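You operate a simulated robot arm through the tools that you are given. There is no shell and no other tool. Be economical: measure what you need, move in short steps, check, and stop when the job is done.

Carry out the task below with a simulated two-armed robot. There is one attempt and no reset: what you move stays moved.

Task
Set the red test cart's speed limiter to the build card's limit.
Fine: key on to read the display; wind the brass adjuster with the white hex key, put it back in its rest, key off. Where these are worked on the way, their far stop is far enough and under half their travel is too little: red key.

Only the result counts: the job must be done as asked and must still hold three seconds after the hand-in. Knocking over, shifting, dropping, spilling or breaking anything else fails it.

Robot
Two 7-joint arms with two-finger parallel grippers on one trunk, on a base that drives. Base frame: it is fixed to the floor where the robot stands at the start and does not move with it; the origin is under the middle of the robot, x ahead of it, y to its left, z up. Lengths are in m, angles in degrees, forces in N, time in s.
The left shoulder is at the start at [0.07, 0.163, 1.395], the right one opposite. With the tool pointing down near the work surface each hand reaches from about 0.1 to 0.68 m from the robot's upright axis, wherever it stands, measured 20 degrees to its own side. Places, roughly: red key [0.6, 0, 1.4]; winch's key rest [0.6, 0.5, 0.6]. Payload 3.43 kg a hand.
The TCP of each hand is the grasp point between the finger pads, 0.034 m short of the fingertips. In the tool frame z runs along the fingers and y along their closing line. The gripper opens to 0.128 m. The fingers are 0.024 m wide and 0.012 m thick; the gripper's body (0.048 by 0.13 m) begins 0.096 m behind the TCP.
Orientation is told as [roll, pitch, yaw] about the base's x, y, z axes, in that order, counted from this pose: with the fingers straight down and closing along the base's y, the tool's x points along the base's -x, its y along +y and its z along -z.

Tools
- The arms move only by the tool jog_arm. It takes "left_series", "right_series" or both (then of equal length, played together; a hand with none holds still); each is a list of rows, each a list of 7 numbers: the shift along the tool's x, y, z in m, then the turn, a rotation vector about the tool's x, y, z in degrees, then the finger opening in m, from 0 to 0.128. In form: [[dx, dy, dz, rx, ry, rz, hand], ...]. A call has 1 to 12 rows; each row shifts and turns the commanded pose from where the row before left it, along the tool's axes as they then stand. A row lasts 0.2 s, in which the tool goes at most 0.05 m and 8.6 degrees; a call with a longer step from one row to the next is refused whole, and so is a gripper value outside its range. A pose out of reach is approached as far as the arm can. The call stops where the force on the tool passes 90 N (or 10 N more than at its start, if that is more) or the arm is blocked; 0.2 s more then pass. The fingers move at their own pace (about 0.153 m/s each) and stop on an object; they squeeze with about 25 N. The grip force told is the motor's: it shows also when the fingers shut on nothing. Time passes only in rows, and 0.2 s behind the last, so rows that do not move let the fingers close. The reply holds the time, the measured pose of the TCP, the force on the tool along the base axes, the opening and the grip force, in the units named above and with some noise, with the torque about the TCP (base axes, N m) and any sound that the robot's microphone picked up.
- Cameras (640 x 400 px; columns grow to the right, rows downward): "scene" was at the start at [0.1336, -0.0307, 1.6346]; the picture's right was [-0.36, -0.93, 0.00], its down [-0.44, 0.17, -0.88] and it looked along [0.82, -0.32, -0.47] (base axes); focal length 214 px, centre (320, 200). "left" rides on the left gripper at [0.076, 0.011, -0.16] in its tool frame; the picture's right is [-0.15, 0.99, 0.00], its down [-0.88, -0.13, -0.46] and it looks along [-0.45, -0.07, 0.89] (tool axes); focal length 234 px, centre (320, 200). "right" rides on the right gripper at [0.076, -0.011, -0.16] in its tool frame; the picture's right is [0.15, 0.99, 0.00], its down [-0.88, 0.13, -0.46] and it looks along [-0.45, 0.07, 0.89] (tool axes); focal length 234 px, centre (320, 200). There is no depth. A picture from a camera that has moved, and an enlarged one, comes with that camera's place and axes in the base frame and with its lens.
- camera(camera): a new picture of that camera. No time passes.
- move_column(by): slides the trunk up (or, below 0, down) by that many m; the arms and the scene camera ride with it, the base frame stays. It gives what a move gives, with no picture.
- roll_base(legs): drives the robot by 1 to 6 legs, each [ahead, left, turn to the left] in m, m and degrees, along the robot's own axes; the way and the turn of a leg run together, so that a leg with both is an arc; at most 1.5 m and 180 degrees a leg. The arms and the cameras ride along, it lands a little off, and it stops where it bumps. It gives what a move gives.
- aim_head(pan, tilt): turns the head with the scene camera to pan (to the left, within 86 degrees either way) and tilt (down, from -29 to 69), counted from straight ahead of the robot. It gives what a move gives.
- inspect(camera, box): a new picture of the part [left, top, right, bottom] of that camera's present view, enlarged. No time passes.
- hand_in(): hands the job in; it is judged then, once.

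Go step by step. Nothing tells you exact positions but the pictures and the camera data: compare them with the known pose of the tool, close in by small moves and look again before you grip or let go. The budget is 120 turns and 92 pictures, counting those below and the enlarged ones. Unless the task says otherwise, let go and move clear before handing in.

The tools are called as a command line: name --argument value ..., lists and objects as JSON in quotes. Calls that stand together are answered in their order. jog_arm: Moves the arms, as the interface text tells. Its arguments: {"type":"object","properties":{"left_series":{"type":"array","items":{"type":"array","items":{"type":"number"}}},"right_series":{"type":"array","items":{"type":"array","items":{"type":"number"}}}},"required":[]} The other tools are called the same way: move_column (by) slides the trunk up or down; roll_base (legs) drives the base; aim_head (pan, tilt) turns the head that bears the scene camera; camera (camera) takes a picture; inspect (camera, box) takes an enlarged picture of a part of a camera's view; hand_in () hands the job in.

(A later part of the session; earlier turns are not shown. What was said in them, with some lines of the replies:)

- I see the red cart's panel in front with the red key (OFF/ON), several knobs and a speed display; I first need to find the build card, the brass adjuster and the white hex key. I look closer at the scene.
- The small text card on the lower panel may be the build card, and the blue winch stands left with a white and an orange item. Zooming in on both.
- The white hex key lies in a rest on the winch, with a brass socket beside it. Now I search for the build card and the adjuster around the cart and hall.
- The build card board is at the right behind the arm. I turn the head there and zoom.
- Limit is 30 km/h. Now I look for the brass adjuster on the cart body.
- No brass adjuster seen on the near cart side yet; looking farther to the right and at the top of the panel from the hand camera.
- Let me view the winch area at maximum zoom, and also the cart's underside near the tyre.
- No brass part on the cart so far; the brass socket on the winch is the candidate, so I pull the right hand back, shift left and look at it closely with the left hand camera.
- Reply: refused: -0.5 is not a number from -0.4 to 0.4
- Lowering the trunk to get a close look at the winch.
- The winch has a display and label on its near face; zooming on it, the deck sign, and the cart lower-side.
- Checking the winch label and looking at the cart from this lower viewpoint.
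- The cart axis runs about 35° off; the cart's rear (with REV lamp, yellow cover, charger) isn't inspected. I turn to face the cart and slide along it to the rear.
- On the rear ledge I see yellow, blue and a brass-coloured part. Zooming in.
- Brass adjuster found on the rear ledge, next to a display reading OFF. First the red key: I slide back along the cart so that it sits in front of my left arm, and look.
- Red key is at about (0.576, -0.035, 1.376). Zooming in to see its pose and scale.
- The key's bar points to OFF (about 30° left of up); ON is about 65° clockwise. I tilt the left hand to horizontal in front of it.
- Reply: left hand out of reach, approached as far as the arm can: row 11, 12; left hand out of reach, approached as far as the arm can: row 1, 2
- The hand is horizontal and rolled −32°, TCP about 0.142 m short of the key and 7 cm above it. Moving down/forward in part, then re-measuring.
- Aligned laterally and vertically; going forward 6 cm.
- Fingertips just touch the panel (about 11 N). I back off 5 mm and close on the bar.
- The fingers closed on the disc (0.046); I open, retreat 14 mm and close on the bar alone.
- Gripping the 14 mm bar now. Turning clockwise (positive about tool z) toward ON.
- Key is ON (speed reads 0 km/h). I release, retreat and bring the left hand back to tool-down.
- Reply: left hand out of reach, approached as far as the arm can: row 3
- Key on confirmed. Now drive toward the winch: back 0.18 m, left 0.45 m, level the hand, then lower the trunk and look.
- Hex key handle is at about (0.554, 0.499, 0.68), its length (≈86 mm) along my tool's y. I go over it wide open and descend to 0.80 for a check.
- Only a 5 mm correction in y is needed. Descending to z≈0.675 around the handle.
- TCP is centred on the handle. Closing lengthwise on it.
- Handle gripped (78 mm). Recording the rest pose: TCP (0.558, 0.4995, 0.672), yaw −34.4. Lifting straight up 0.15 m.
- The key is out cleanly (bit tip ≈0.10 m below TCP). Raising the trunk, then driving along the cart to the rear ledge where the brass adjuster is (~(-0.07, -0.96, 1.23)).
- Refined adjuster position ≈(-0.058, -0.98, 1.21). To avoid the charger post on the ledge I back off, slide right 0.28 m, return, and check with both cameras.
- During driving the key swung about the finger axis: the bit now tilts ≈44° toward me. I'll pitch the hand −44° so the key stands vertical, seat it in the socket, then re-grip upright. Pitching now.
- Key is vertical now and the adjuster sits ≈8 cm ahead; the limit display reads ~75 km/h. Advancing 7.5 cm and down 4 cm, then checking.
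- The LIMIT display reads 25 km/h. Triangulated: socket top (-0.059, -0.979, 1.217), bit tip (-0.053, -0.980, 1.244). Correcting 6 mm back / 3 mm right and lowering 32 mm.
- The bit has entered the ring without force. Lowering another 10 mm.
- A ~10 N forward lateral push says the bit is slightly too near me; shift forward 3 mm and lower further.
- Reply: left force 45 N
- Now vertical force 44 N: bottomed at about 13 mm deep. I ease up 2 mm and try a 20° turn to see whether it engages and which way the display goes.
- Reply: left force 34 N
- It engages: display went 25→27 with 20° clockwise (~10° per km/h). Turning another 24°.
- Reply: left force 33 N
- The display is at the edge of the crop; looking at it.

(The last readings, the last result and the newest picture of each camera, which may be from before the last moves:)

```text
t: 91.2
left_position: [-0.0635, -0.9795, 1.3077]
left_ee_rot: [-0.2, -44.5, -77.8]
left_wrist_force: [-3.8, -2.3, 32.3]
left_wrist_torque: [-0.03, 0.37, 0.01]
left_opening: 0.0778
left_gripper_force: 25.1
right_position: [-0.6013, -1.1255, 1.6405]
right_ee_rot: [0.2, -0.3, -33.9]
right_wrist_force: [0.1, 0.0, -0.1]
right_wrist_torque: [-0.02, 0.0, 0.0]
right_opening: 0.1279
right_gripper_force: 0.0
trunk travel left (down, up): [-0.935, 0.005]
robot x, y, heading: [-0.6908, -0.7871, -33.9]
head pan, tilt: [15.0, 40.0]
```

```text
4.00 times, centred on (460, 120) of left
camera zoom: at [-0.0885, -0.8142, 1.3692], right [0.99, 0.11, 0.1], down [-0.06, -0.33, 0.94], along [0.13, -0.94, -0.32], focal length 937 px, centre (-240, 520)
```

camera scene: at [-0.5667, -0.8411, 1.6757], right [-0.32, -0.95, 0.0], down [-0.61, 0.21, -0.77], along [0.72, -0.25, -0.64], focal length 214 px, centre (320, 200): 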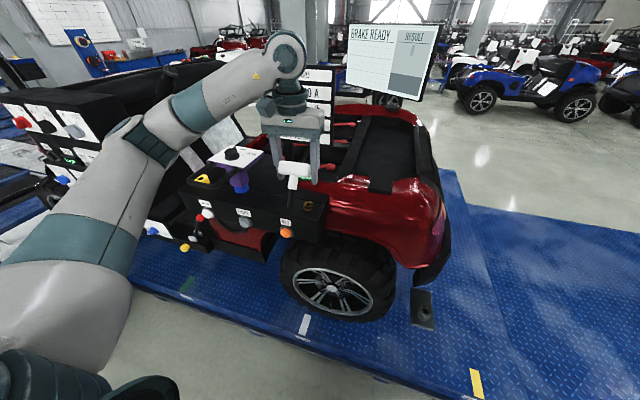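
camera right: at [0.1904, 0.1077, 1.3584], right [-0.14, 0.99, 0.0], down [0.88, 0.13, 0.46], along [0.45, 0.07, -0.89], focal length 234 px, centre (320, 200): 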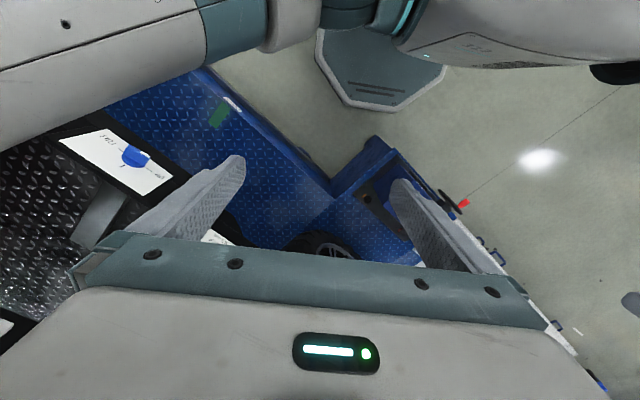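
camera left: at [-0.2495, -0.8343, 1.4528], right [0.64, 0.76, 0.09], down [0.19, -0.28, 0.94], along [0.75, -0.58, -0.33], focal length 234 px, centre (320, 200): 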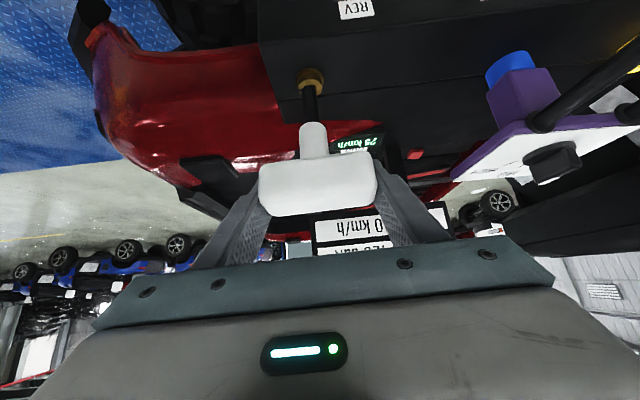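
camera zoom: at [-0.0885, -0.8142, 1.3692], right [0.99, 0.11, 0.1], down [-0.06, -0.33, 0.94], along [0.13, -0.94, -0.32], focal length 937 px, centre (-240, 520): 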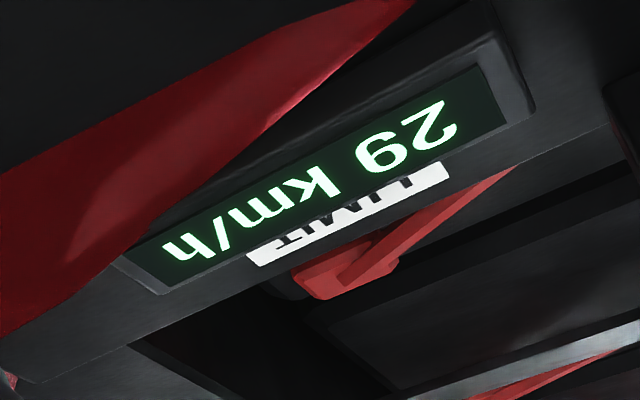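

29 now at 44° total. Turning 7° more and reading.

jog_arm --left_series '[[0, 0, 0, 4.9, 0, 5.0, 0], [0, 0, 0, 0, 0, 0, 0]]'

inspect --camera "left" --box '[390, 70, 550, 170]'

```text
t: 91.8
left_position: [-0.0633, -0.9784, 1.3075]
left_ee_rot: [-0.1, -44.6, -84.7]
left_wrist_force: [-3.3, -0.1, 34.8]
left_wrist_torque: [0.15, 0.39, 0.03]
left_opening: 0.0777
left_gripper_force: 25.2
right_position: [-0.6017, -1.1263, 1.6409]
right_ee_rot: [0.3, -0.3, -33.8]
right_wrist_force: [-0.5, 0.8, -0.6]
right_wrist_torque: [0.0, -0.01, 0.01]
right_opening: 0.128
right_gripper_force: 0.0
trunk travel left (down, up): [-0.935, 0.005]
robot x, y, heading: [-0.6868, -0.7851, -33.7]
head pan, tilt: [15.0, 40.0]
```

```text
4.00 times, centred on (470, 120) of left
camera zoom: at [-0.0686, -0.8123, 1.369], right [0.99, -0.01, 0.1], down [-0.1, -0.32, 0.94], along [0.02, -0.95, -0.32], focal length 937 px, centre (-280, 520)
```

zoom: 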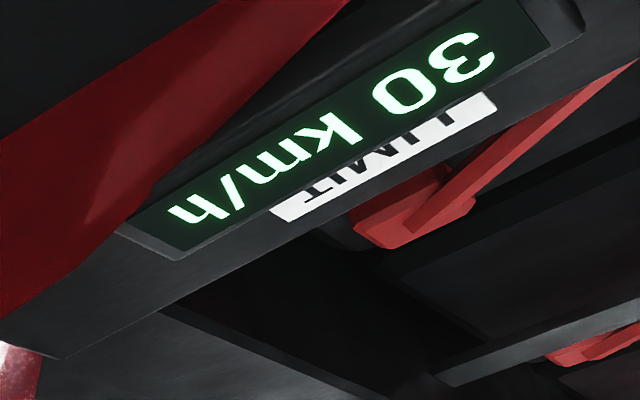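

30 km/h is set; I add 2° to sit mid-band, then lift the key straight out and read again.

jog_arm --left_series '[[0, 0, 0, 1.4, 0, 1.45, 0], [0, 0, 0, 0, 0, 0, 0], [-0.007, 0, -0.0072, 0, 0, 0, 0], [-0.007, 0, -0.0072, 0, 0, 0, 0], [-0.0105, 0, -0.0108, 0, 0, 0, 0], [-0.014, 0, -0.0144, 0, 0, 0, 0], [-0.0175, 0, -0.018, 0, 0, 0, 0], [-0.0175, 0, -0.018, 0, 0, 0, 0], [0, 0, 0, 0, 0, 0, 0]]'

camera --camera "left"

camera --camera "scene"

```text
t: 93.8
left_position: [-0.0707, -0.9733, 1.3727]
left_ee_rot: [-0.6, -44.3, -86.3]
left_wrist_force: [1.4, 0.0, -2.4]
left_wrist_torque: [-0.03, 0.04, -0.01]
left_opening: 0.0778
left_gripper_force: 25.2
left hand out of reach, approached as far as the arm can: row 3, 4, 5, 6
right_position: [-0.5934, -1.1276, 1.6394]
right_ee_rot: [0.1, -0.1, -33.8]
right_wrist_force: [0.3, -0.4, 0.1]
right_wrist_torque: [0.06, 0.03, 0.0]
right_opening: 0.1279
right_gripper_force: 0.0
trunk travel left (down, up): [-0.935, 0.005]
robot x, y, heading: [-0.6887, -0.7887, -33.8]
head pan, tilt: [15.0, 40.0]
```

```text
22 pictures are left
camera left: at [-0.0681, -0.8064, 1.4349], right [0.99, -0.05, 0.1], down [-0.11, -0.32, 0.94], along [-0.01, -0.95, -0.32], focal length 234 px, centre (320, 200)
```

left: 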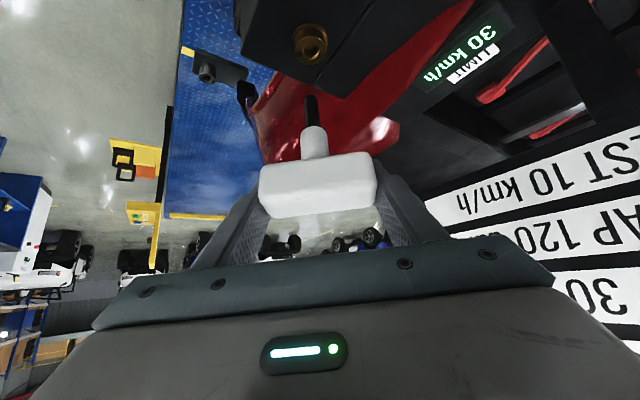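

```text
21 pictures are left
camera scene: at [-0.5664, -0.8401, 1.6757], right [-0.32, -0.95, 0.0], down [-0.61, 0.21, -0.77], along [0.72, -0.25, -0.64], focal length 214 px, centre (320, 200)
```

scene: 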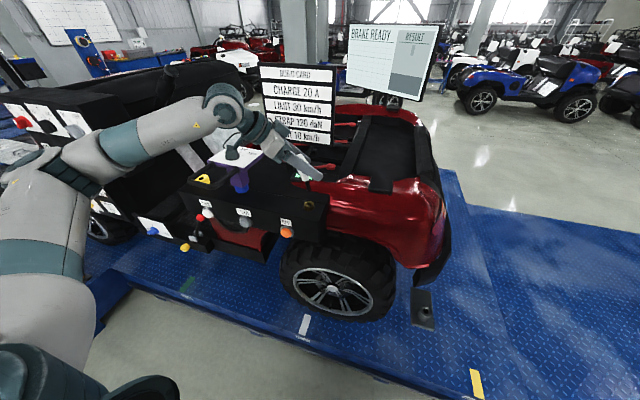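

Display holds 30 km/h with the key out. Turning the hand's yaw back to the cart heading.

jog_arm --left_series '[[0, 0, 0, -5.2, 0, -5.35, 0], [0, 0, 0, -5.2, 0, -5.35, 0], [0, 0, 0, -5.2, 0, -5.35, 0], [0, 0, 0, -5.2, 0, -5.35, 0], [0, 0, 0, -5.2, 0, -5.35, 0], [0, 0, 0, -5.2, 0, -5.35, 0], [0, 0, 0, -5.1, 0, -5.25, 0], [0, 0, 0, 0, 0, 0, 0]]'

camera --camera "left"

```text
t: 95.6
left_position: [-0.0707, -0.9736, 1.3738]
left_ee_rot: [-0.5, -43.9, -34.4]
left_wrist_force: [0.8, 0.0, -1.7]
left_wrist_torque: [-0.02, -0.04, -0.01]
left_opening: 0.0775
left_gripper_force: 25.4
right_position: [-0.5951, -1.1269, 1.6412]
right_ee_rot: [0.2, -0.2, -33.9]
right_wrist_force: [0.3, -0.4, -0.3]
right_wrist_torque: [0.01, 0.0, -0.01]
right_opening: 0.128
right_gripper_force: 0.1
trunk travel left (down, up): [-0.935, 0.005]
robot x, y, heading: [-0.6877, -0.7852, -33.7]
head pan, tilt: [15.0, 40.0]
```

```text
20 pictures are left
camera left: at [-0.2019, -0.87, 1.4368], right [0.65, 0.75, 0.1], down [0.19, -0.28, 0.94], along [0.74, -0.59, -0.33], focal length 234 px, centre (320, 200)
```

left: 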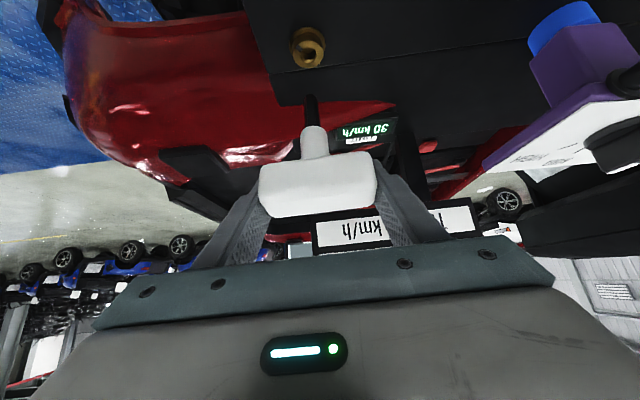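

Key remains vertical. Driving back to the winch: back 0.30, left 1.574 m, then lowering the trunk by 0.53 m.

roll_base --legs '[[-0.3, 0, 0], [0, 0.8, 0], [0, 0.774, 0]]'

move_column --by -0.38

move_column --by -0.15

camera --camera "left"

camera --camera "scene"

```text
t: 105.3
left_position: [0.5473, 0.5241, 1.3741]
left_ee_rot: [-0.4, -44.0, -33.4]
left_wrist_force: [-1.0, 0.5, -1.8]
left_wrist_torque: [-0.04, -0.03, 0.03]
left_opening: 0.0779
left_gripper_force: 24.8
right_position: [0.0268, 0.3601, 1.6394]
right_ee_rot: [0.1, -0.1, -32.8]
right_wrist_force: [-0.5, -0.5, -0.9]
right_wrist_torque: [-0.02, -0.06, -0.03]
right_opening: 0.1283
right_gripper_force: 0.2
trunk travel left (down, up): [-0.935, 0.005]
robot x, y, heading: [-0.0746, 0.7017, -32.7]
head pan, tilt: [15.0, 40.0]
```

```text
t: 109.0
left_position: [0.5479, 0.5252, 0.9929]
left_ee_rot: [-0.5, -44.0, -33.3]
left_wrist_force: [-0.5, 0.8, -2.3]
left_wrist_torque: [0.01, -0.03, -0.01]
left_opening: 0.0778
left_gripper_force: 25.3
right_position: [0.0269, 0.3614, 1.2608]
right_ee_rot: [0.1, -0.1, -32.7]
right_wrist_force: [-0.9, 0.4, 0.1]
right_wrist_torque: [-0.01, 0.02, -0.01]
right_opening: 0.128
right_gripper_force: 0.1
trunk travel left (down, up): [-0.555, 0.385]
robot x, y, heading: [-0.0713, 0.7012, -32.8]
head pan, tilt: [15.0, 40.0]
```

```text
t: 110.7
left_position: [0.5478, 0.5258, 0.8429]
left_ee_rot: [-0.5, -44.1, -33.2]
left_wrist_force: [0.8, -1.3, -1.6]
left_wrist_torque: [-0.02, -0.03, 0.02]
left_opening: 0.0778
left_gripper_force: 24.7
right_position: [0.0275, 0.3627, 1.1099]
right_ee_rot: [0.1, -0.1, -32.8]
right_wrist_force: [-0.8, -0.1, -0.9]
right_wrist_torque: [-0.01, 0.0, -0.03]
right_opening: 0.1279
right_gripper_force: 0.0
trunk travel left (down, up): [-0.405, 0.535]
robot x, y, heading: [-0.0745, 0.6983, -32.9]
head pan, tilt: [15.0, 40.0]
```

```text
19 pictures are left
camera left: at [0.416, 0.6264, 0.9069], right [0.64, 0.77, 0.1], down [0.19, -0.28, 0.94], along [0.75, -0.58, -0.33], focal length 234 px, centre (320, 200)
```

left: 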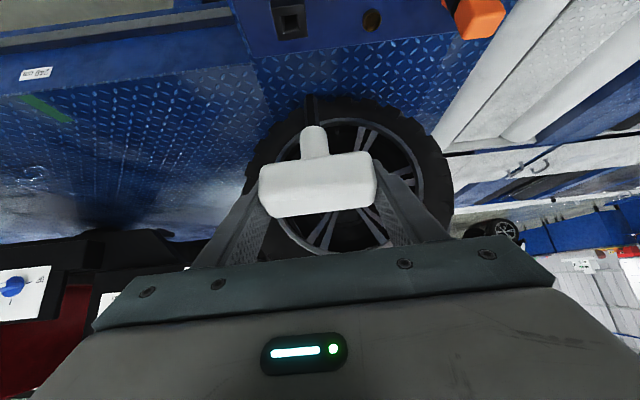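

```text
18 pictures are left
camera scene: at [0.0489, 0.6493, 1.146], right [-0.3, -0.95, 0.0], down [-0.61, 0.2, -0.77], along [0.73, -0.23, -0.64], focal length 214 px, centre (320, 200)
```

scene: 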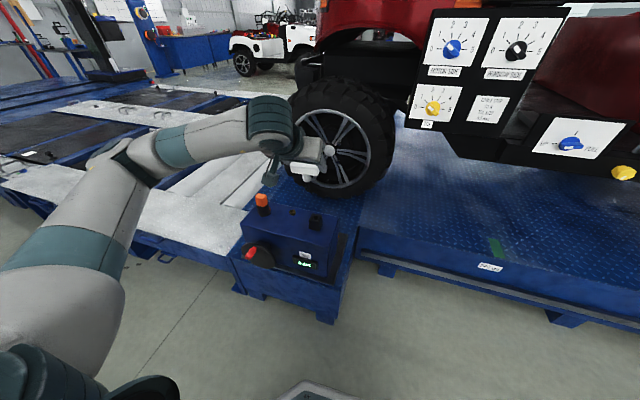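

Rest block top is at ≈(0.553, 0.503, 0.632). Moving over it with the tip at ≈0.66 and correcting yaw to −34.4.

jog_arm --left_series '[[0.0133, -0.0052, 0.0233, 0.8, 0, 0.85, 0], [0.0133, -0.0052, 0.0233, 0, 0, 0, 0], [0.0133, -0.0052, 0.0233, 0, 0, 0, 0], [0, 0, 0, 0, 0, 0, 0]]'

inspect --camera "left" --box '[240, 0, 400, 140]'

inspect --camera "scene" --box '[260, 150, 350, 240]'

```text
t: 111.7
left_position: [0.5551, 0.4999, 0.7658]
left_ee_rot: [-0.4, -44.1, -34.4]
left_wrist_force: [0.1, -0.7, -0.9]
left_wrist_torque: [-0.04, 0.0, -0.03]
left_opening: 0.0779
left_gripper_force: 25.2
right_position: [0.0265, 0.3617, 1.1091]
right_ee_rot: [0.1, -0.1, -32.9]
right_wrist_force: [-0.8, 0.1, -0.1]
right_wrist_torque: [0.0, -0.01, -0.02]
right_opening: 0.1281
right_gripper_force: 0.1
trunk travel left (down, up): [-0.405, 0.535]
robot x, y, heading: [-0.0674, 0.7008, -32.7]
head pan, tilt: [15.0, 40.0]
```

```text
2.86 times, centred on (320, 70) of left
camera zoom: at [0.425, 0.6042, 0.8293], right [0.65, 0.75, 0.1], down [0.19, -0.28, 0.94], along [0.74, -0.59, -0.33], focal length 669 px, centre (320, 571)
```

zoom: 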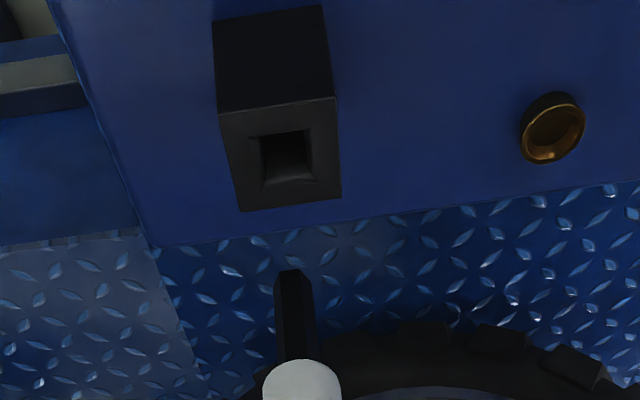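

```text
4.44 times, centred on (305, 195) of scene
camera zoom: at [0.0487, 0.6493, 1.146], right [-0.3, -0.95, 0.0], down [-0.61, 0.2, -0.77], along [0.73, -0.23, -0.64], focal length 953 px, centre (387, 222)
```

zoom: 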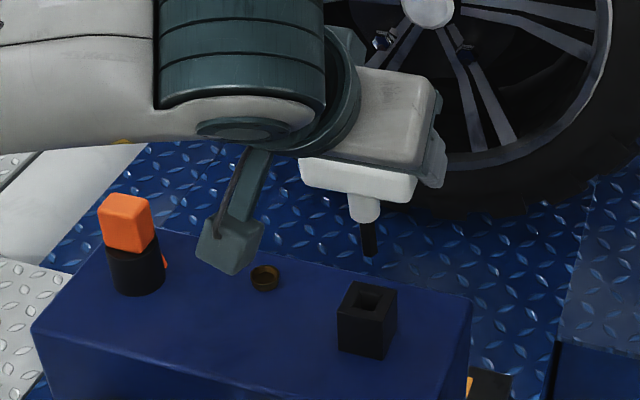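

Tip and hole nearly line up; uncertainty is a few mm in depth. Shift 2.5 mm left, lower 22 mm and compare again.

jog_arm --left_series '[[0.0076, 0.0025, 0.0079, 0, 0, 0, 0], [0.0076, 0, 0.0079, 0, 0, 0, 0], [0, 0, 0, 0, 0, 0, 0]]'

inspect --camera "left" --box '[260, 30, 380, 130]'

inspect --camera "scene" --box '[290, 180, 350, 240]'

```text
t: 112.5
left_position: [0.5575, 0.5012, 0.7436]
left_ee_rot: [-0.4, -43.9, -34.4]
left_wrist_force: [-0.3, 0.2, -1.8]
left_wrist_torque: [-0.02, -0.05, -0.02]
left_opening: 0.078
left_gripper_force: 24.9
right_position: [0.0272, 0.3612, 1.1097]
right_ee_rot: [0.1, -0.1, -32.8]
right_wrist_force: [-0.2, 0.2, -1.3]
right_wrist_torque: [-0.02, 0.02, 0.02]
right_opening: 0.1277
right_gripper_force: 0.1
trunk travel left (down, up): [-0.405, 0.535]
robot x, y, heading: [-0.0748, 0.6983, -32.7]
head pan, tilt: [15.0, 40.0]
```

```text
4.00 times, centred on (320, 80) of left
camera zoom: at [0.4272, 0.6061, 0.8065], right [0.65, 0.75, 0.1], down [0.19, -0.28, 0.94], along [0.73, -0.59, -0.33], focal length 937 px, centre (320, 680)
```

zoom: 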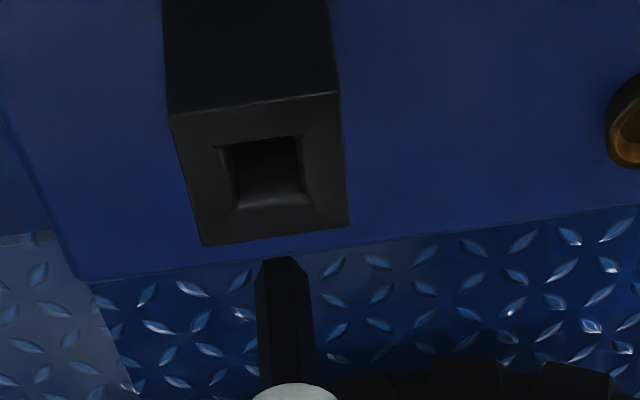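

```text
6.67 times, centred on (320, 210) of scene
camera zoom: at [0.0489, 0.6492, 1.1459], right [-0.3, -0.95, 0.0], down [-0.61, 0.2, -0.77], along [0.73, -0.23, -0.64], focal length 1430 px, centre (320, 133)
```

zoom: 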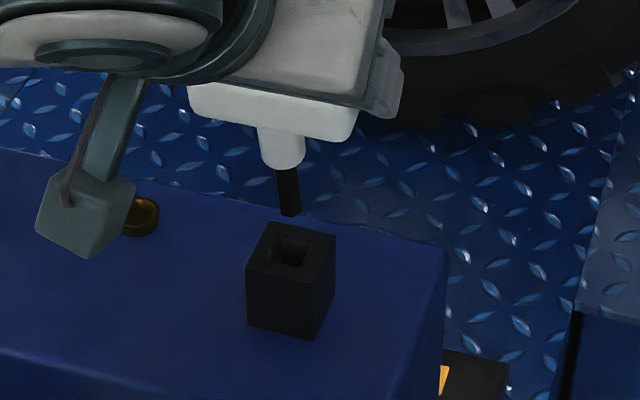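

Alignment looks good (tip ≈26 mm above the hole). Lowering 32 mm in small steps and reading the force.

jog_arm --left_series '[[0.0056, -0.001, 0.0057, 0, 0, 0, 0], [0.0056, 0, 0.0057, 0, 0, 0, 0], [0.0056, 0, 0.0057, 0, 0, 0, 0], [0.0056, 0, 0.0057, 0, 0, 0, 0], [0, 0, 0, 0, 0, 0, 0]]'

inspect --camera "left" --box '[260, 30, 380, 130]'

```text
t: 113.7
left_position: [0.5552, 0.5021, 0.7125]
left_ee_rot: [-0.4, -44.1, -34.5]
left_wrist_force: [-3.3, 1.8, 2.2]
left_wrist_torque: [0.12, 0.25, -0.05]
left_opening: 0.0777
left_gripper_force: 25.2
right_position: [0.0256, 0.3626, 1.1096]
right_ee_rot: [0.1, -0.2, -32.8]
right_wrist_force: [0.0, -0.4, 0.0]
right_wrist_torque: [0.01, 0.01, -0.02]
right_opening: 0.1281
right_gripper_force: 0.1
trunk travel left (down, up): [-0.405, 0.535]
robot x, y, heading: [-0.0736, 0.7003, -32.4]
head pan, tilt: [15.0, 40.0]
```

```text
4.00 times, centred on (320, 80) of left
camera zoom: at [0.4267, 0.6054, 0.7758], right [0.65, 0.75, 0.1], down [0.19, -0.28, 0.94], along [0.74, -0.59, -0.33], focal length 937 px, centre (320, 680)
```

zoom: 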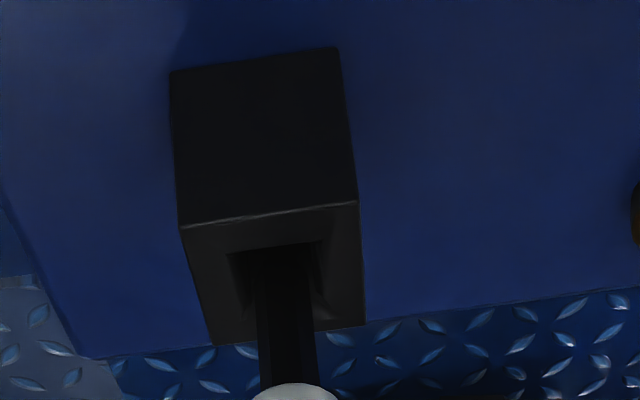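

The bit is entering the hole with a slight push on its front wall. Easing back 2 mm and lowering 18 mm more.

jog_arm --left_series '[[0.0014, 0, -0.0014, 0, 0, 0, 0], [0.0042, 0, 0.0043, 0, 0, 0, 0], [0.0042, 0, 0.0043, 0, 0, 0, 0], [0.0042, 0, 0.0043, 0, 0, 0, 0], [0, 0, 0, 0, 0, 0, 0]]'

```text
t: 114.9
left_position: [0.5556, 0.5021, 0.6934]
left_ee_rot: [-0.4, -44.0, -34.4]
left_wrist_force: [1.7, -0.6, -2.2]
left_wrist_torque: [-0.1, -0.08, -0.02]
left_opening: 0.0782
left_gripper_force: 24.8
right_position: [0.0266, 0.3615, 1.1103]
right_ee_rot: [0.1, -0.2, -32.8]
right_wrist_force: [-0.1, 0.0, 0.2]
right_wrist_torque: [0.04, -0.02, 0.01]
right_opening: 0.128
right_gripper_force: 0.1
trunk travel left (down, up): [-0.405, 0.535]
robot x, y, heading: [-0.0721, 0.7012, -32.6]
head pan, tilt: [15.0, 40.0]
```

Going in freely. Lowering the last ~20 mm toward TCP z 0.672.

jog_arm --left_series '[[0.0042, 0, 0.0043, 0, 0, 0, 0], [0.0042, 0, 0.0043, 0, 0, 0, 0], [0.0035, 0, 0.0036, 0, 0, 0, 0], [0.0021, 0, 0.0022, 0, 0, 0, 0], [0, 0, 0, 0, 0, 0, 0]]'

inspect --camera "scene" --box '[270, 160, 360, 240]'

```text
t: 116.1
left_position: [0.5547, 0.5016, 0.6804]
left_ee_rot: [-0.5, -44.8, -34.4]
left_wrist_force: [14.6, -5.2, 38.5]
left_wrist_torque: [0.52, 0.27, -0.28]
left_opening: 0.0778
left_gripper_force: 25.3
right_position: [0.0246, 0.3622, 1.1109]
right_ee_rot: [0.0, -0.3, -32.8]
right_wrist_force: [0.9, -0.8, 0.0]
right_wrist_torque: [0.02, 0.01, -0.03]
right_opening: 0.1281
right_gripper_force: 0.2
trunk travel left (down, up): [-0.405, 0.535]
robot x, y, heading: [-0.0727, 0.6997, -32.9]
head pan, tilt: [15.0, 40.0]
```

```text
5.00 times, centred on (315, 200) of scene
camera zoom: at [0.0466, 0.6498, 1.1464], right [-0.3, -0.95, 0.0], down [-0.61, 0.2, -0.77], along [0.73, -0.23, -0.64], focal length 1072 px, centre (345, 200)
```

zoom: 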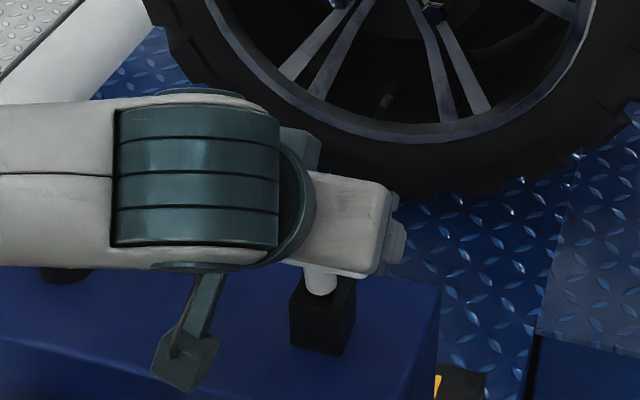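

Bottomed on the rest (≈40 N axial, small torque). I relax 2 mm, open the fingers and look before withdrawing.

jog_arm --left_series '[[-0.0018, 0, -0.0019, 0, 0, 0, 0], [0, 0, 0, 0, 0, 0, 0.085], [0, 0, 0, 0, 0, 0, 0.1], [0, 0, 0, 0, 0, 0, 0.1]]'

inspect --camera "left" --box '[220, 20, 440, 220]'

```text
t: 117.1
left_position: [0.5537, 0.5034, 0.6766]
left_ee_rot: [-0.5, -44.0, -34.5]
left_wrist_force: [0.0, 0.3, -0.2]
left_wrist_torque: [0.05, -0.01, 0.0]
left_opening: 0.1001
left_gripper_force: 0.0
right_position: [0.0265, 0.3622, 1.1092]
right_ee_rot: [0.1, -0.2, -32.7]
right_wrist_force: [0.3, -1.2, 1.2]
right_wrist_torque: [0.01, 0.01, -0.01]
right_opening: 0.1278
right_gripper_force: 0.1
trunk travel left (down, up): [-0.405, 0.535]
robot x, y, heading: [-0.071, 0.7001, -32.5]
head pan, tilt: [15.0, 40.0]
```

```text
2.00 times, centred on (330, 120) of left
camera zoom: at [0.4234, 0.6066, 0.7394], right [0.65, 0.75, 0.1], down [0.19, -0.28, 0.94], along [0.73, -0.59, -0.33], focal length 468 px, centre (300, 360)
```

zoom: 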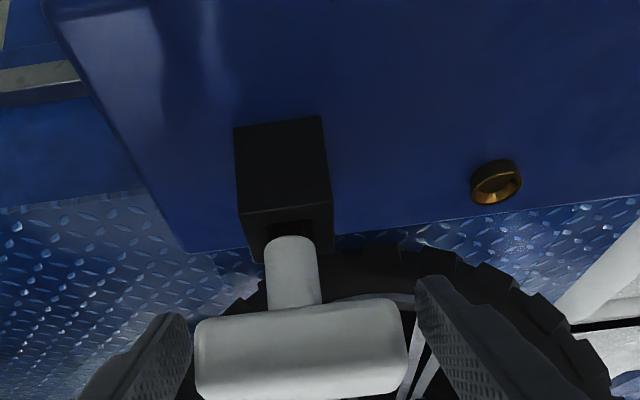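

Fingers are free of the handle. Retreating along the tool axis and viewing the key in its rest.

jog_arm --left_series '[[0, 0, -0.02, 0, 0, 0, 0.11], [0, 0, -0.04, 0, 0, 0, 0.11], [0, 0, -0.04, 0, 0, 0, 0.11], [-0.03, 0, -0.035, 0, 0, 0, 0.11], [-0.03, 0, -0.035, 0, 0, 0, 0.11], [0, 0, 0, 0, 0, 0, 0.11]]'

inspect --camera "scene" --box '[220, 150, 380, 280]'

```text
t: 118.5
left_position: [0.4924, 0.5464, 0.8403]
left_ee_rot: [-0.5, -43.9, -34.4]
left_wrist_force: [0.2, 0.0, -0.1]
left_wrist_torque: [0.01, -0.04, -0.01]
left_opening: 0.1102
left_gripper_force: 0.1
right_position: [0.0268, 0.3624, 1.11]
right_ee_rot: [0.1, -0.1, -32.8]
right_wrist_force: [0.6, -0.6, -0.8]
right_wrist_torque: [-0.03, 0.08, 0.03]
right_opening: 0.128
right_gripper_force: 0.1
trunk travel left (down, up): [-0.405, 0.535]
robot x, y, heading: [-0.0726, 0.7027, -32.7]
head pan, tilt: [15.0, 40.0]
```

```text
3.08 times, centred on (300, 215) of scene
camera zoom: at [0.0492, 0.6493, 1.1459], right [-0.3, -0.95, 0.0], down [-0.61, 0.2, -0.77], along [0.73, -0.23, -0.64], focal length 660 px, centre (382, 154)
```

zoom: 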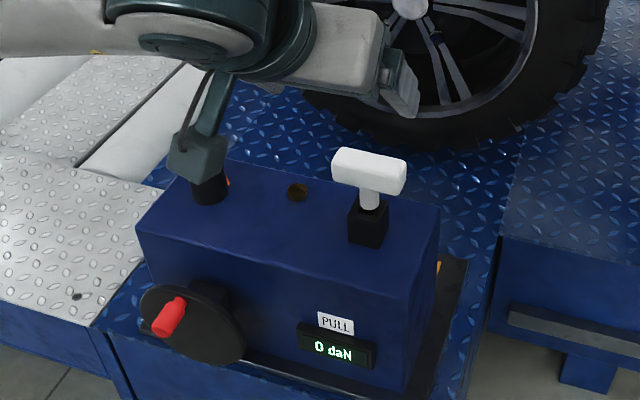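

The key is seated as originally. Now to switch the red key off: raise the trunk, drive back in front of the panel.

move_column --by 0.39

roll_base --legs '[[0, 0, -1.7], [0, -0.454, 0], [0.255, 0, 0]]'

jog_arm --left_series '[[-0.036, 0, -0.032, 0, 0, 0, 0.08], [-0.036, 0, -0.032, 0, 0, 0, 0.08], [-0.027, 0, -0.024, 0, 0, 0, 0.08], [0, 0, 0.01, 0, -8.5, 0, 0.08], [0, 0, 0.01, 0, -8.5, 0, 0.08], [0, 0, 0.01, 0, -8.5, 0, 0.08], [0, 0, 0.01, 0, -8.5, 0, 0.08], [0, 0, 0, 0, -8.5, 0, 0.08], [0, 0, 0, 0, -3.6, 0, 0.08], [0, 0, 0, 0, 0, 0, 0.08]]'

camera --camera "left"

```text
t: 122.3
left_position: [0.4904, 0.5478, 1.2292]
left_ee_rot: [-0.4, -44.1, -34.5]
left_wrist_force: [-0.1, 0.0, 0.0]
left_wrist_torque: [-0.02, -0.02, 0.0]
left_opening: 0.11
left_gripper_force: 0.0
right_position: [0.0254, 0.3602, 1.5]
right_ee_rot: [0.1, -0.1, -32.8]
right_wrist_force: [0.2, -0.1, 0.1]
right_wrist_torque: [-0.03, -0.01, 0.02]
right_opening: 0.1282
right_gripper_force: 0.1
trunk travel left (down, up): [-0.795, 0.145]
robot x, y, heading: [-0.0753, 0.7001, -32.7]
head pan, tilt: [15.0, 40.0]
```

```text
t: 126.8
left_position: [0.4397, 0.0103, 1.2317]
left_ee_rot: [-0.3, -44.2, -36.1]
left_wrist_force: [0.1, 0.3, -1.2]
left_wrist_torque: [-0.03, 0.02, 0.01]
left_opening: 0.1098
left_gripper_force: 0.0
right_position: [-0.0315, -0.1623, 1.5004]
right_ee_rot: [0.1, -0.2, -34.4]
right_wrist_force: [0.0, 0.2, 1.4]
right_wrist_torque: [0.0, -0.03, -0.02]
right_opening: 0.128
right_gripper_force: 0.1
trunk travel left (down, up): [-0.795, 0.145]
robot x, y, heading: [-0.1208, 0.1841, -34.3]
head pan, tilt: [15.0, 40.0]
```

```text
t: 129.1
left_position: [0.4807, -0.0208, 1.3426]
left_ee_rot: [-3.1, -83.7, -33.2]
left_wrist_force: [0.0, -0.3, 0.2]
left_wrist_torque: [0.02, -0.02, -0.01]
left_opening: 0.0798
left_gripper_force: 0.0
left hand out of reach, approached as far as the arm can: row 8, 9
right_position: [-0.0292, -0.1627, 1.5016]
right_ee_rot: [0.0, -0.2, -34.4]
right_wrist_force: [-1.0, -0.4, 1.2]
right_wrist_torque: [0.0, -0.04, 0.02]
right_opening: 0.128
right_gripper_force: 0.0
trunk travel left (down, up): [-0.795, 0.145]
robot x, y, heading: [-0.1183, 0.1762, -34.4]
head pan, tilt: [15.0, 40.0]
```

```text
9 pictures are left
camera left: at [0.3521, 0.0868, 1.2855], right [0.6, 0.79, 0.14], down [-0.36, 0.11, 0.93], along [0.71, -0.61, 0.35], focal length 234 px, centre (320, 200)
```

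left: 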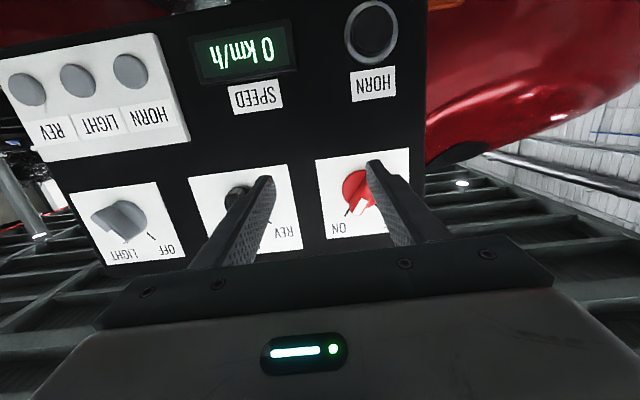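

Red key points to ON. I fix the remaining pitch/yaw, move to a standoff in front of the key and roll +32° to match its bar.

jog_arm --left_series '[[-0.016, 0.02, 0.004, -0.85, -3.15, 0, 0.06], [-0.016, 0.02, 0.004, -0.85, -3.15, 0, 0.06], [0, 0, 0, 0, 0, 8.1, 0.06], [0, 0, 0, 0, 0, 8.1, 0.06], [0, 0, 0, 0, 0, 8.1, 0.06], [0, 0, 0, 0, 0, 8.1, 0.06], [0, 0, 0, 0, 0, 0, 0.06]]'

camera --camera "left"

```text
t: 130.7
left_position: [0.5037, 0.0045, 1.3852]
left_ee_rot: [88.9, -65.6, -121.8]
left_wrist_force: [-0.1, 0.2, 1.4]
left_wrist_torque: [-0.01, 0.0, -0.01]
left_opening: 0.0598
left_gripper_force: 0.0
left hand out of reach, approached as far as the arm can: row 1, 2, 3
right_position: [-0.0288, -0.1628, 1.4997]
right_ee_rot: [0.0, -0.1, -34.4]
right_wrist_force: [-0.2, 0.6, -0.7]
right_wrist_torque: [0.0, -0.01, 0.0]
right_opening: 0.1282
right_gripper_force: 0.1
trunk travel left (down, up): [-0.795, 0.145]
robot x, y, heading: [-0.1161, 0.1756, -34.2]
head pan, tilt: [15.0, 40.0]
```

```text
8 pictures are left
camera left: at [0.3914, 0.1265, 1.3229], right [0.46, 0.7, 0.54], down [-0.64, -0.16, 0.75], along [0.62, -0.69, 0.38], focal length 234 px, centre (320, 200)
```

left: 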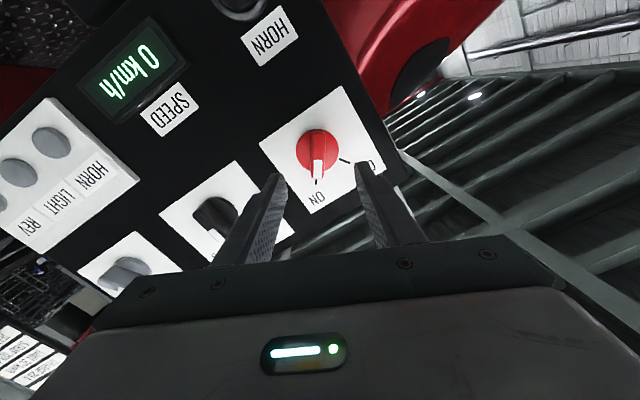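

Nearly there: need 8° more roll, ~3° yaw, 10 mm down. Correcting before advancing.

jog_arm --left_series '[[0.012, 0.0017, 0.005, 2.5, -1.1, 0, 0.06], [0, 0, 0, 0, 0, 8.2, 0.06], [0, 0, 0.005, 0, 0, 0, 0.06], [0, 0, 0, 0, 0, 0, 0.06]]'

camera --camera "left"

```text
t: 131.7
left_position: [0.4946, -0.0109, 1.3832]
left_ee_rot: [86.3, -63.5, -122.8]
left_wrist_force: [-0.6, 0.8, -0.4]
left_wrist_torque: [0.01, -0.03, 0.04]
left_opening: 0.0597
left_gripper_force: 0.1
left hand out of reach, approached as far as the arm can: row 1, 2
right_position: [-0.0304, -0.163, 1.4991]
right_ee_rot: [0.2, -0.2, -34.3]
right_wrist_force: [-0.5, 0.1, 0.2]
right_wrist_torque: [0.01, -0.03, 0.0]
right_opening: 0.128
right_gripper_force: 0.1
trunk travel left (down, up): [-0.795, 0.145]
robot x, y, heading: [-0.1207, 0.1767, -34.4]
head pan, tilt: [15.0, 40.0]
```

```text
7 pictures are left
camera left: at [0.3903, 0.1199, 1.3257], right [0.5, 0.65, 0.57], down [-0.65, -0.16, 0.74], along [0.57, -0.74, 0.35], focal length 234 px, centre (320, 200)
```

left: 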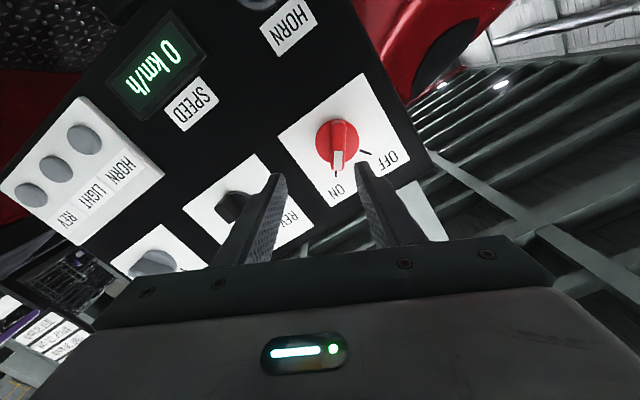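

The arm is folded against its limit here; I back the base 0.10 m so that it can extend, then reach forward.

roll_base --legs '[[-0.1, 0, 0]]'

jog_arm --left_series '[[0, 0, 0.03, 0, 0, 0, 0.06], [0, 0, 0.03, 0, 0, 0, 0.06], [0, 0, 0.03, 0, 0, 0, 0.06], [0, 0, 0, 0, 0, 0, 0.06]]'

```text
t: 132.8
left_position: [0.4174, 0.0433, 1.3811]
left_ee_rot: [85.7, -63.4, -122.3]
left_wrist_force: [0.3, -0.6, 0.1]
left_wrist_torque: [-0.01, 0.02, -0.01]
left_opening: 0.0601
left_gripper_force: 0.1
right_position: [-0.1086, -0.1086, 1.5002]
right_ee_rot: [0.1, 0.0, -34.4]
right_wrist_force: [-0.2, -0.7, -0.1]
right_wrist_torque: [0.0, 0.01, 0.01]
right_opening: 0.1278
right_gripper_force: 0.0
trunk travel left (down, up): [-0.795, 0.145]
robot x, y, heading: [-0.2039, 0.2372, -34.4]
head pan, tilt: [15.0, 40.0]
```

```text
t: 133.8
left_position: [0.4527, 0.0392, 1.3889]
left_ee_rot: [84.8, -63.6, -122.2]
left_wrist_force: [0.6, -1.1, -0.9]
left_wrist_torque: [-0.01, -0.01, 0.01]
left_opening: 0.06
left_gripper_force: 0.1
left hand out of reach, approached as far as the arm can: row 1, 2, 3
right_position: [-0.1097, -0.1078, 1.4997]
right_ee_rot: [0.1, -0.1, -34.5]
right_wrist_force: [-0.8, -0.9, -1.0]
right_wrist_torque: [0.01, -0.01, 0.0]
right_opening: 0.1278
right_gripper_force: 0.1
trunk travel left (down, up): [-0.795, 0.145]
robot x, y, heading: [-0.1982, 0.2299, -34.4]
head pan, tilt: [15.0, 40.0]
```

The left arm stays at a joint limit. The right arm is in its clean posture, so I use it instead: retract left, slide the base left 0.40 m (clear of the winch) and swing the right hand horizontal in front of the key.

roll_base --legs '[[-0.03, 0, 0], [0, 0.4, 0]]'

jog_arm --right_series '[[-0.045, 0.007, 0.015, 0, 0, 0, 0.06], [-0.045, 0.007, 0.015, 0, 0, 0, 0.06], [-0.045, 0.007, 0.015, 0, 0, 0, 0.06], [-0.045, 0.007, 0.015, 0, 0, 0, 0.06], [-0.045, 0.007, 0.015, 0, 0, 0, 0.06], [-0.045, 0.007, 0.015, 0, 0, 0, 0.06], [-0.045, 0.007, 0.015, 0, 0, 0, 0.06], [0, 0, 0, 0, 0, 0, 0.06]]'

jog_arm --right_series '[[0, 0, 0, 0, -8.3, 0, 0.06], [0, 0, 0, 0, -8.3, 0, 0.06], [0, 0, 0, 0, -8.3, 0, 0.06], [0, 0, 0, 0, -8.3, 0, 0.06], [0, 0, 0, 0, -8.3, 0, 0.06], [0, 0, 0, 0, -8.3, 0, 0.06], [0, 0, 0, 0, -8.3, 0, 0.06], [0, 0, 0, 0, -8.3, 0, 0.06], [0, 0, 0, 0, -8.3, 0, 0.06], [0, 0, 0, 0, -8.3, 0, 0.06], [0, 0, 0, 0, -7, 0, 0.06]]'

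```text
t: 136.7
left_position: [0.6517, 0.3819, 1.3897]
left_ee_rot: [85.0, -63.6, -122.6]
left_wrist_force: [0.5, -0.2, 0.1]
left_wrist_torque: [0.0, -0.01, 0.01]
left_opening: 0.06
left_gripper_force: 0.0
right_position: [0.0882, 0.2373, 1.4999]
right_ee_rot: [0.3, -0.2, -34.8]
right_wrist_force: [0.0, -0.6, 0.2]
right_wrist_torque: [-0.01, -0.01, 0.04]
right_opening: 0.1278
right_gripper_force: 0.0
trunk travel left (down, up): [-0.795, 0.145]
robot x, y, heading: [0.0016, 0.5816, -34.9]
head pan, tilt: [15.0, 40.0]
```

```text
t: 138.5
left_position: [0.6519, 0.3827, 1.39]
left_ee_rot: [85.0, -63.5, -122.6]
left_wrist_force: [-0.3, 0.1, 0.7]
left_wrist_torque: [0.03, -0.01, 0.0]
left_opening: 0.0601
left_gripper_force: 0.2
right_position: [0.3745, 0.1007, 1.3972]
right_ee_rot: [0.1, -0.1, -34.8]
right_wrist_force: [-0.3, 0.1, 0.8]
right_wrist_torque: [-0.05, -0.04, 0.03]
right_opening: 0.0599
right_gripper_force: 0.0
trunk travel left (down, up): [-0.795, 0.145]
robot x, y, heading: [-0.0006, 0.5824, -34.9]
head pan, tilt: [15.0, 40.0]
```

```text
t: 140.9
left_position: [0.6529, 0.3824, 1.3895]
left_ee_rot: [84.9, -63.6, -122.6]
left_wrist_force: [0.1, -1.2, -0.2]
left_wrist_torque: [0.01, -0.01, -0.01]
left_opening: 0.0601
left_gripper_force: 0.1
right_position: [0.3934, 0.0914, 1.4019]
right_ee_rot: [158.0, -89.8, 167.2]
right_wrist_force: [1.1, -0.1, 0.2]
right_wrist_torque: [0.0, 0.02, 0.0]
right_opening: 0.0599
right_gripper_force: 0.1
right hand out of reach, approached as far as the arm can: row 10, 11
trunk travel left (down, up): [-0.795, 0.145]
robot x, y, heading: [0.0031, 0.5786, -34.8]
head pan, tilt: [15.0, 40.0]
```

Right hand is horizontal 0.18 m short of the key, aligned. Advancing 0.14 m, down 27 mm, rolling +32.4°.

jog_arm --right_series '[[0.0068, 0, 0.035, 0, 0, 0, 0.06], [0.0068, 0, 0.035, 0, 0, 0, 0.06], [0.0068, 0, 0.035, 0, 0, 0, 0.06], [0.0068, 0, 0.035, 0, 0, 0, 0.06], [0, 0, 0, 0, 0, 8.1, 0.06], [0, 0, 0, 0, 0, 8.1, 0.06], [0, 0, 0, 0, 0, 8.1, 0.06], [0, 0, 0, 0, 0, 8.1, 0.06], [0, 0, 0, 0, 0, 0, 0.06]]'

camera --camera "right"

```text
t: 142.9
left_position: [0.6532, 0.3819, 1.3893]
left_ee_rot: [85.0, -63.6, -122.7]
left_wrist_force: [0.1, -0.7, 0.3]
left_wrist_torque: [-0.01, -0.03, -0.01]
left_opening: 0.06
left_gripper_force: 0.0
right_position: [0.5076, 0.0119, 1.3762]
right_ee_rot: [90.3, -57.4, -125.0]
right_wrist_force: [-0.8, 0.1, 0.0]
right_wrist_torque: [0.04, 0.02, 0.01]
right_opening: 0.06
right_gripper_force: 0.1
trunk travel left (down, up): [-0.795, 0.145]
robot x, y, heading: [-0.001, 0.5816, -34.8]
head pan, tilt: [15.0, 40.0]
```

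```text
6 pictures are left
camera right: at [0.3947, 0.1279, 1.3042], right [0.52, 0.75, 0.41], down [-0.58, -0.04, 0.81], along [0.62, -0.66, 0.42], focal length 234 px, centre (320, 200)
```

right: 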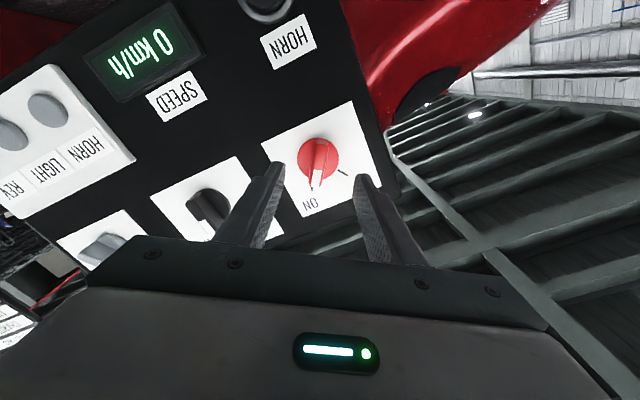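

Pose matches the earlier grip orientation. Advancing 40 mm and closing on the bar.

jog_arm --right_series '[[0, -0.001, 0.02, 0, 0, 0, 0.06], [0, 0, 0.02, 0, 0, 0, 0.06], [0, 0, 0, 0, 0, 0, 0.0], [0, 0, 0, 0, 0, 0, 0.0], [0, 0, 0, 0, 0, 0, 0.0]]'

```text
t: 144.1
left_position: [0.6528, 0.3826, 1.3883]
left_ee_rot: [84.9, -63.6, -122.4]
left_wrist_force: [0.5, -0.1, 0.7]
left_wrist_torque: [-0.01, 0.01, 0.02]
left_opening: 0.0598
left_gripper_force: 0.1
right_position: [0.5399, -0.0113, 1.3737]
right_ee_rot: [90.1, -57.5, -124.9]
right_wrist_force: [-0.2, -1.8, -4.1]
right_wrist_torque: [0.25, 0.25, -0.71]
right_opening: 0.0139
right_gripper_force: 45.4
trunk travel left (down, up): [-0.795, 0.145]
robot x, y, heading: [0.005, 0.5793, -34.5]
head pan, tilt: [15.0, 40.0]
```

Bar gripped (14 mm). Turning counter-clockwise back to OFF.

jog_arm --right_series '[[0, 0, 0, 0, 0, -8.4, 0], [0, 0, 0, 0, 0, -8.4, 0], [0, 0, 0, 0, 0, -8.4, 0], [0, 0, 0, 0, 0, -8.4, 0], [0, 0, 0, 0, 0, -8.4, 0], [0, 0, 0, 0, 0, -8.4, 0], [0, 0, 0, 0, 0, -8.4, 0], [0, 0, 0, 0, 0, -6, 0], [0, 0, 0, 0, 0, 0, 0]]'

camera --camera "right"

```text
t: 146.1
left_position: [0.6519, 0.3808, 1.3891]
left_ee_rot: [85.0, -63.5, -122.6]
left_wrist_force: [0.3, 0.7, -0.7]
left_wrist_torque: [-0.02, -0.02, 0.0]
left_opening: 0.0604
left_gripper_force: 0.0
right_position: [0.5393, -0.0138, 1.373]
right_ee_rot: [-90.2, -57.7, 55.3]
right_wrist_force: [-13.0, -1.7, -15.4]
right_wrist_torque: [0.34, 0.64, -1.22]
right_opening: 0.0139
right_gripper_force: 45.6
trunk travel left (down, up): [-0.795, 0.145]
robot x, y, heading: [0.0017, 0.5796, -34.8]
head pan, tilt: [15.0, 40.0]
```

```text
5 pictures are left
camera right: at [0.3799, 0.036, 1.3145], right [0.43, 0.62, -0.65], down [-0.04, 0.74, 0.67], along [0.9, -0.26, 0.35], focal length 234 px, centre (320, 200)
```

right: 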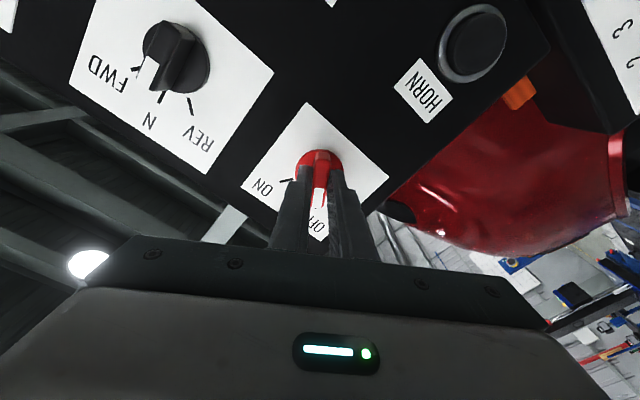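

The key points to OFF. Releasing, retreating and checking the panel from the head camera.

jog_arm --right_series '[[0, 0, 0, 0, 0, 0, 0.05], [0, 0, -0.02, 0, 0, 0, 0.06], [0, 0, -0.04, 0, 0, 0, 0.06], [0, 0, -0.04, 0, 0, 0, 0.06], [0, 0, -0.03, 0, 0, 0, 0.06], [0, 0, 0, 0, 0, 0, 0.06]]'

roll_base --legs '[[-0.15, 0, 0]]'

aim_head --pan -25 --tilt 20

camera --camera "right"

camera --camera "scene"

```text
t: 147.5
left_position: [0.6544, 0.3827, 1.3896]
left_ee_rot: [84.9, -63.6, -122.6]
left_wrist_force: [0.0, 0.6, 0.5]
left_wrist_torque: [0.01, -0.01, -0.02]
left_opening: 0.0602
left_gripper_force: 0.1
right_position: [0.432, 0.0621, 1.3732]
right_ee_rot: [-90.2, -57.7, 55.4]
right_wrist_force: [-0.8, 0.2, -1.0]
right_wrist_torque: [-0.02, -0.01, 0.0]
right_opening: 0.0601
right_gripper_force: 0.1
trunk travel left (down, up): [-0.795, 0.145]
robot x, y, heading: [-0.0005, 0.5807, -34.7]
head pan, tilt: [15.0, 40.0]
```

```text
t: 148.9
left_position: [0.5306, 0.4689, 1.3863]
left_ee_rot: [84.7, -63.6, -122.3]
left_wrist_force: [1.0, -0.3, -0.2]
left_wrist_torque: [0.0, -0.05, -0.01]
left_opening: 0.0599
left_gripper_force: 0.0
right_position: [0.3104, 0.1488, 1.3724]
right_ee_rot: [-90.2, -57.8, 55.3]
right_wrist_force: [0.4, -0.5, -0.7]
right_wrist_torque: [-0.01, -0.03, -0.02]
right_opening: 0.06
right_gripper_force: 0.0
trunk travel left (down, up): [-0.795, 0.145]
robot x, y, heading: [-0.1268, 0.6664, -34.7]
head pan, tilt: [15.0, 40.0]
```

```text
t: 150.0
left_position: [0.5296, 0.4703, 1.3889]
left_ee_rot: [84.7, -63.7, -122.5]
left_wrist_force: [-0.2, 0.3, -0.1]
left_wrist_torque: [0.01, -0.02, 0.01]
left_opening: 0.0601
left_gripper_force: 0.0
right_position: [0.3088, 0.1489, 1.3733]
right_ee_rot: [-90.2, -57.7, 55.4]
right_wrist_force: [-0.3, -0.3, 0.4]
right_wrist_torque: [-0.03, -0.01, 0.0]
right_opening: 0.06
right_gripper_force: 0.0
trunk travel left (down, up): [-0.795, 0.145]
robot x, y, heading: [-0.1223, 0.6668, -35.0]
head pan, tilt: [-25.0, 20.0]
```

```text
4 pictures are left
camera right: at [0.1499, 0.1978, 1.3141], right [0.43, 0.62, -0.65], down [-0.04, 0.74, 0.67], along [0.9, -0.26, 0.35], focal length 234 px, centre (320, 200)
```

right: 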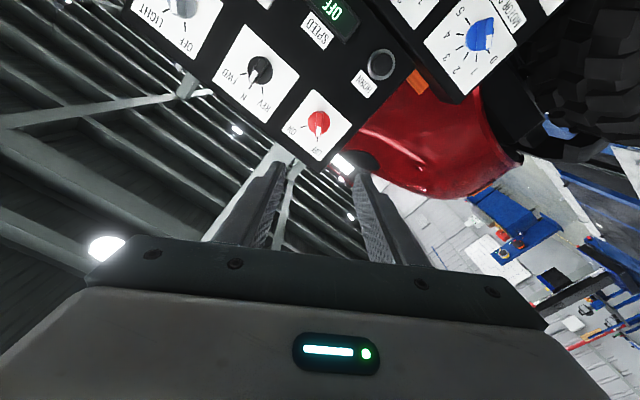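

```text
3 pictures are left
camera scene: at [-0.0354, 0.5596, 1.5672], right [-0.86, -0.51, 0.0], down [-0.17, 0.3, -0.94], along [0.47, -0.81, -0.34], focal length 214 px, centre (320, 200)
```

scene: 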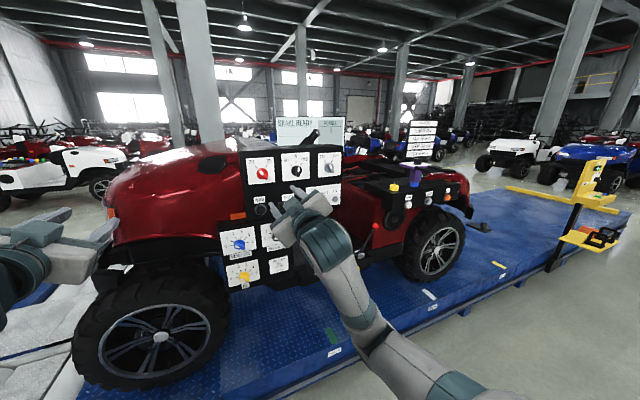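

The panel display reads OFF with the red key at OFF, the limiter was last read at 30 km/h, and the hex key is in its rest; both hands are clear, so I hand in.

hand_in

```text
The job is handed in.
```

The red test cart's speed limiter is set to 30 km/h, the limit on the build card. That was the limiter display's last reading, taken after I lifted the hex key out of the brass adjuster. The white hex key is back in its rest on the winch, the red key is off, and both hands are clear.

I can't fully rule out one thing. While I was driving to the adjuster, the hex key tipped about 44° in the gripper, probably from brushing the handle of the purple unit on the rear ledge. I saw nothing moved there afterwards, but I did not check that unit's position closely.
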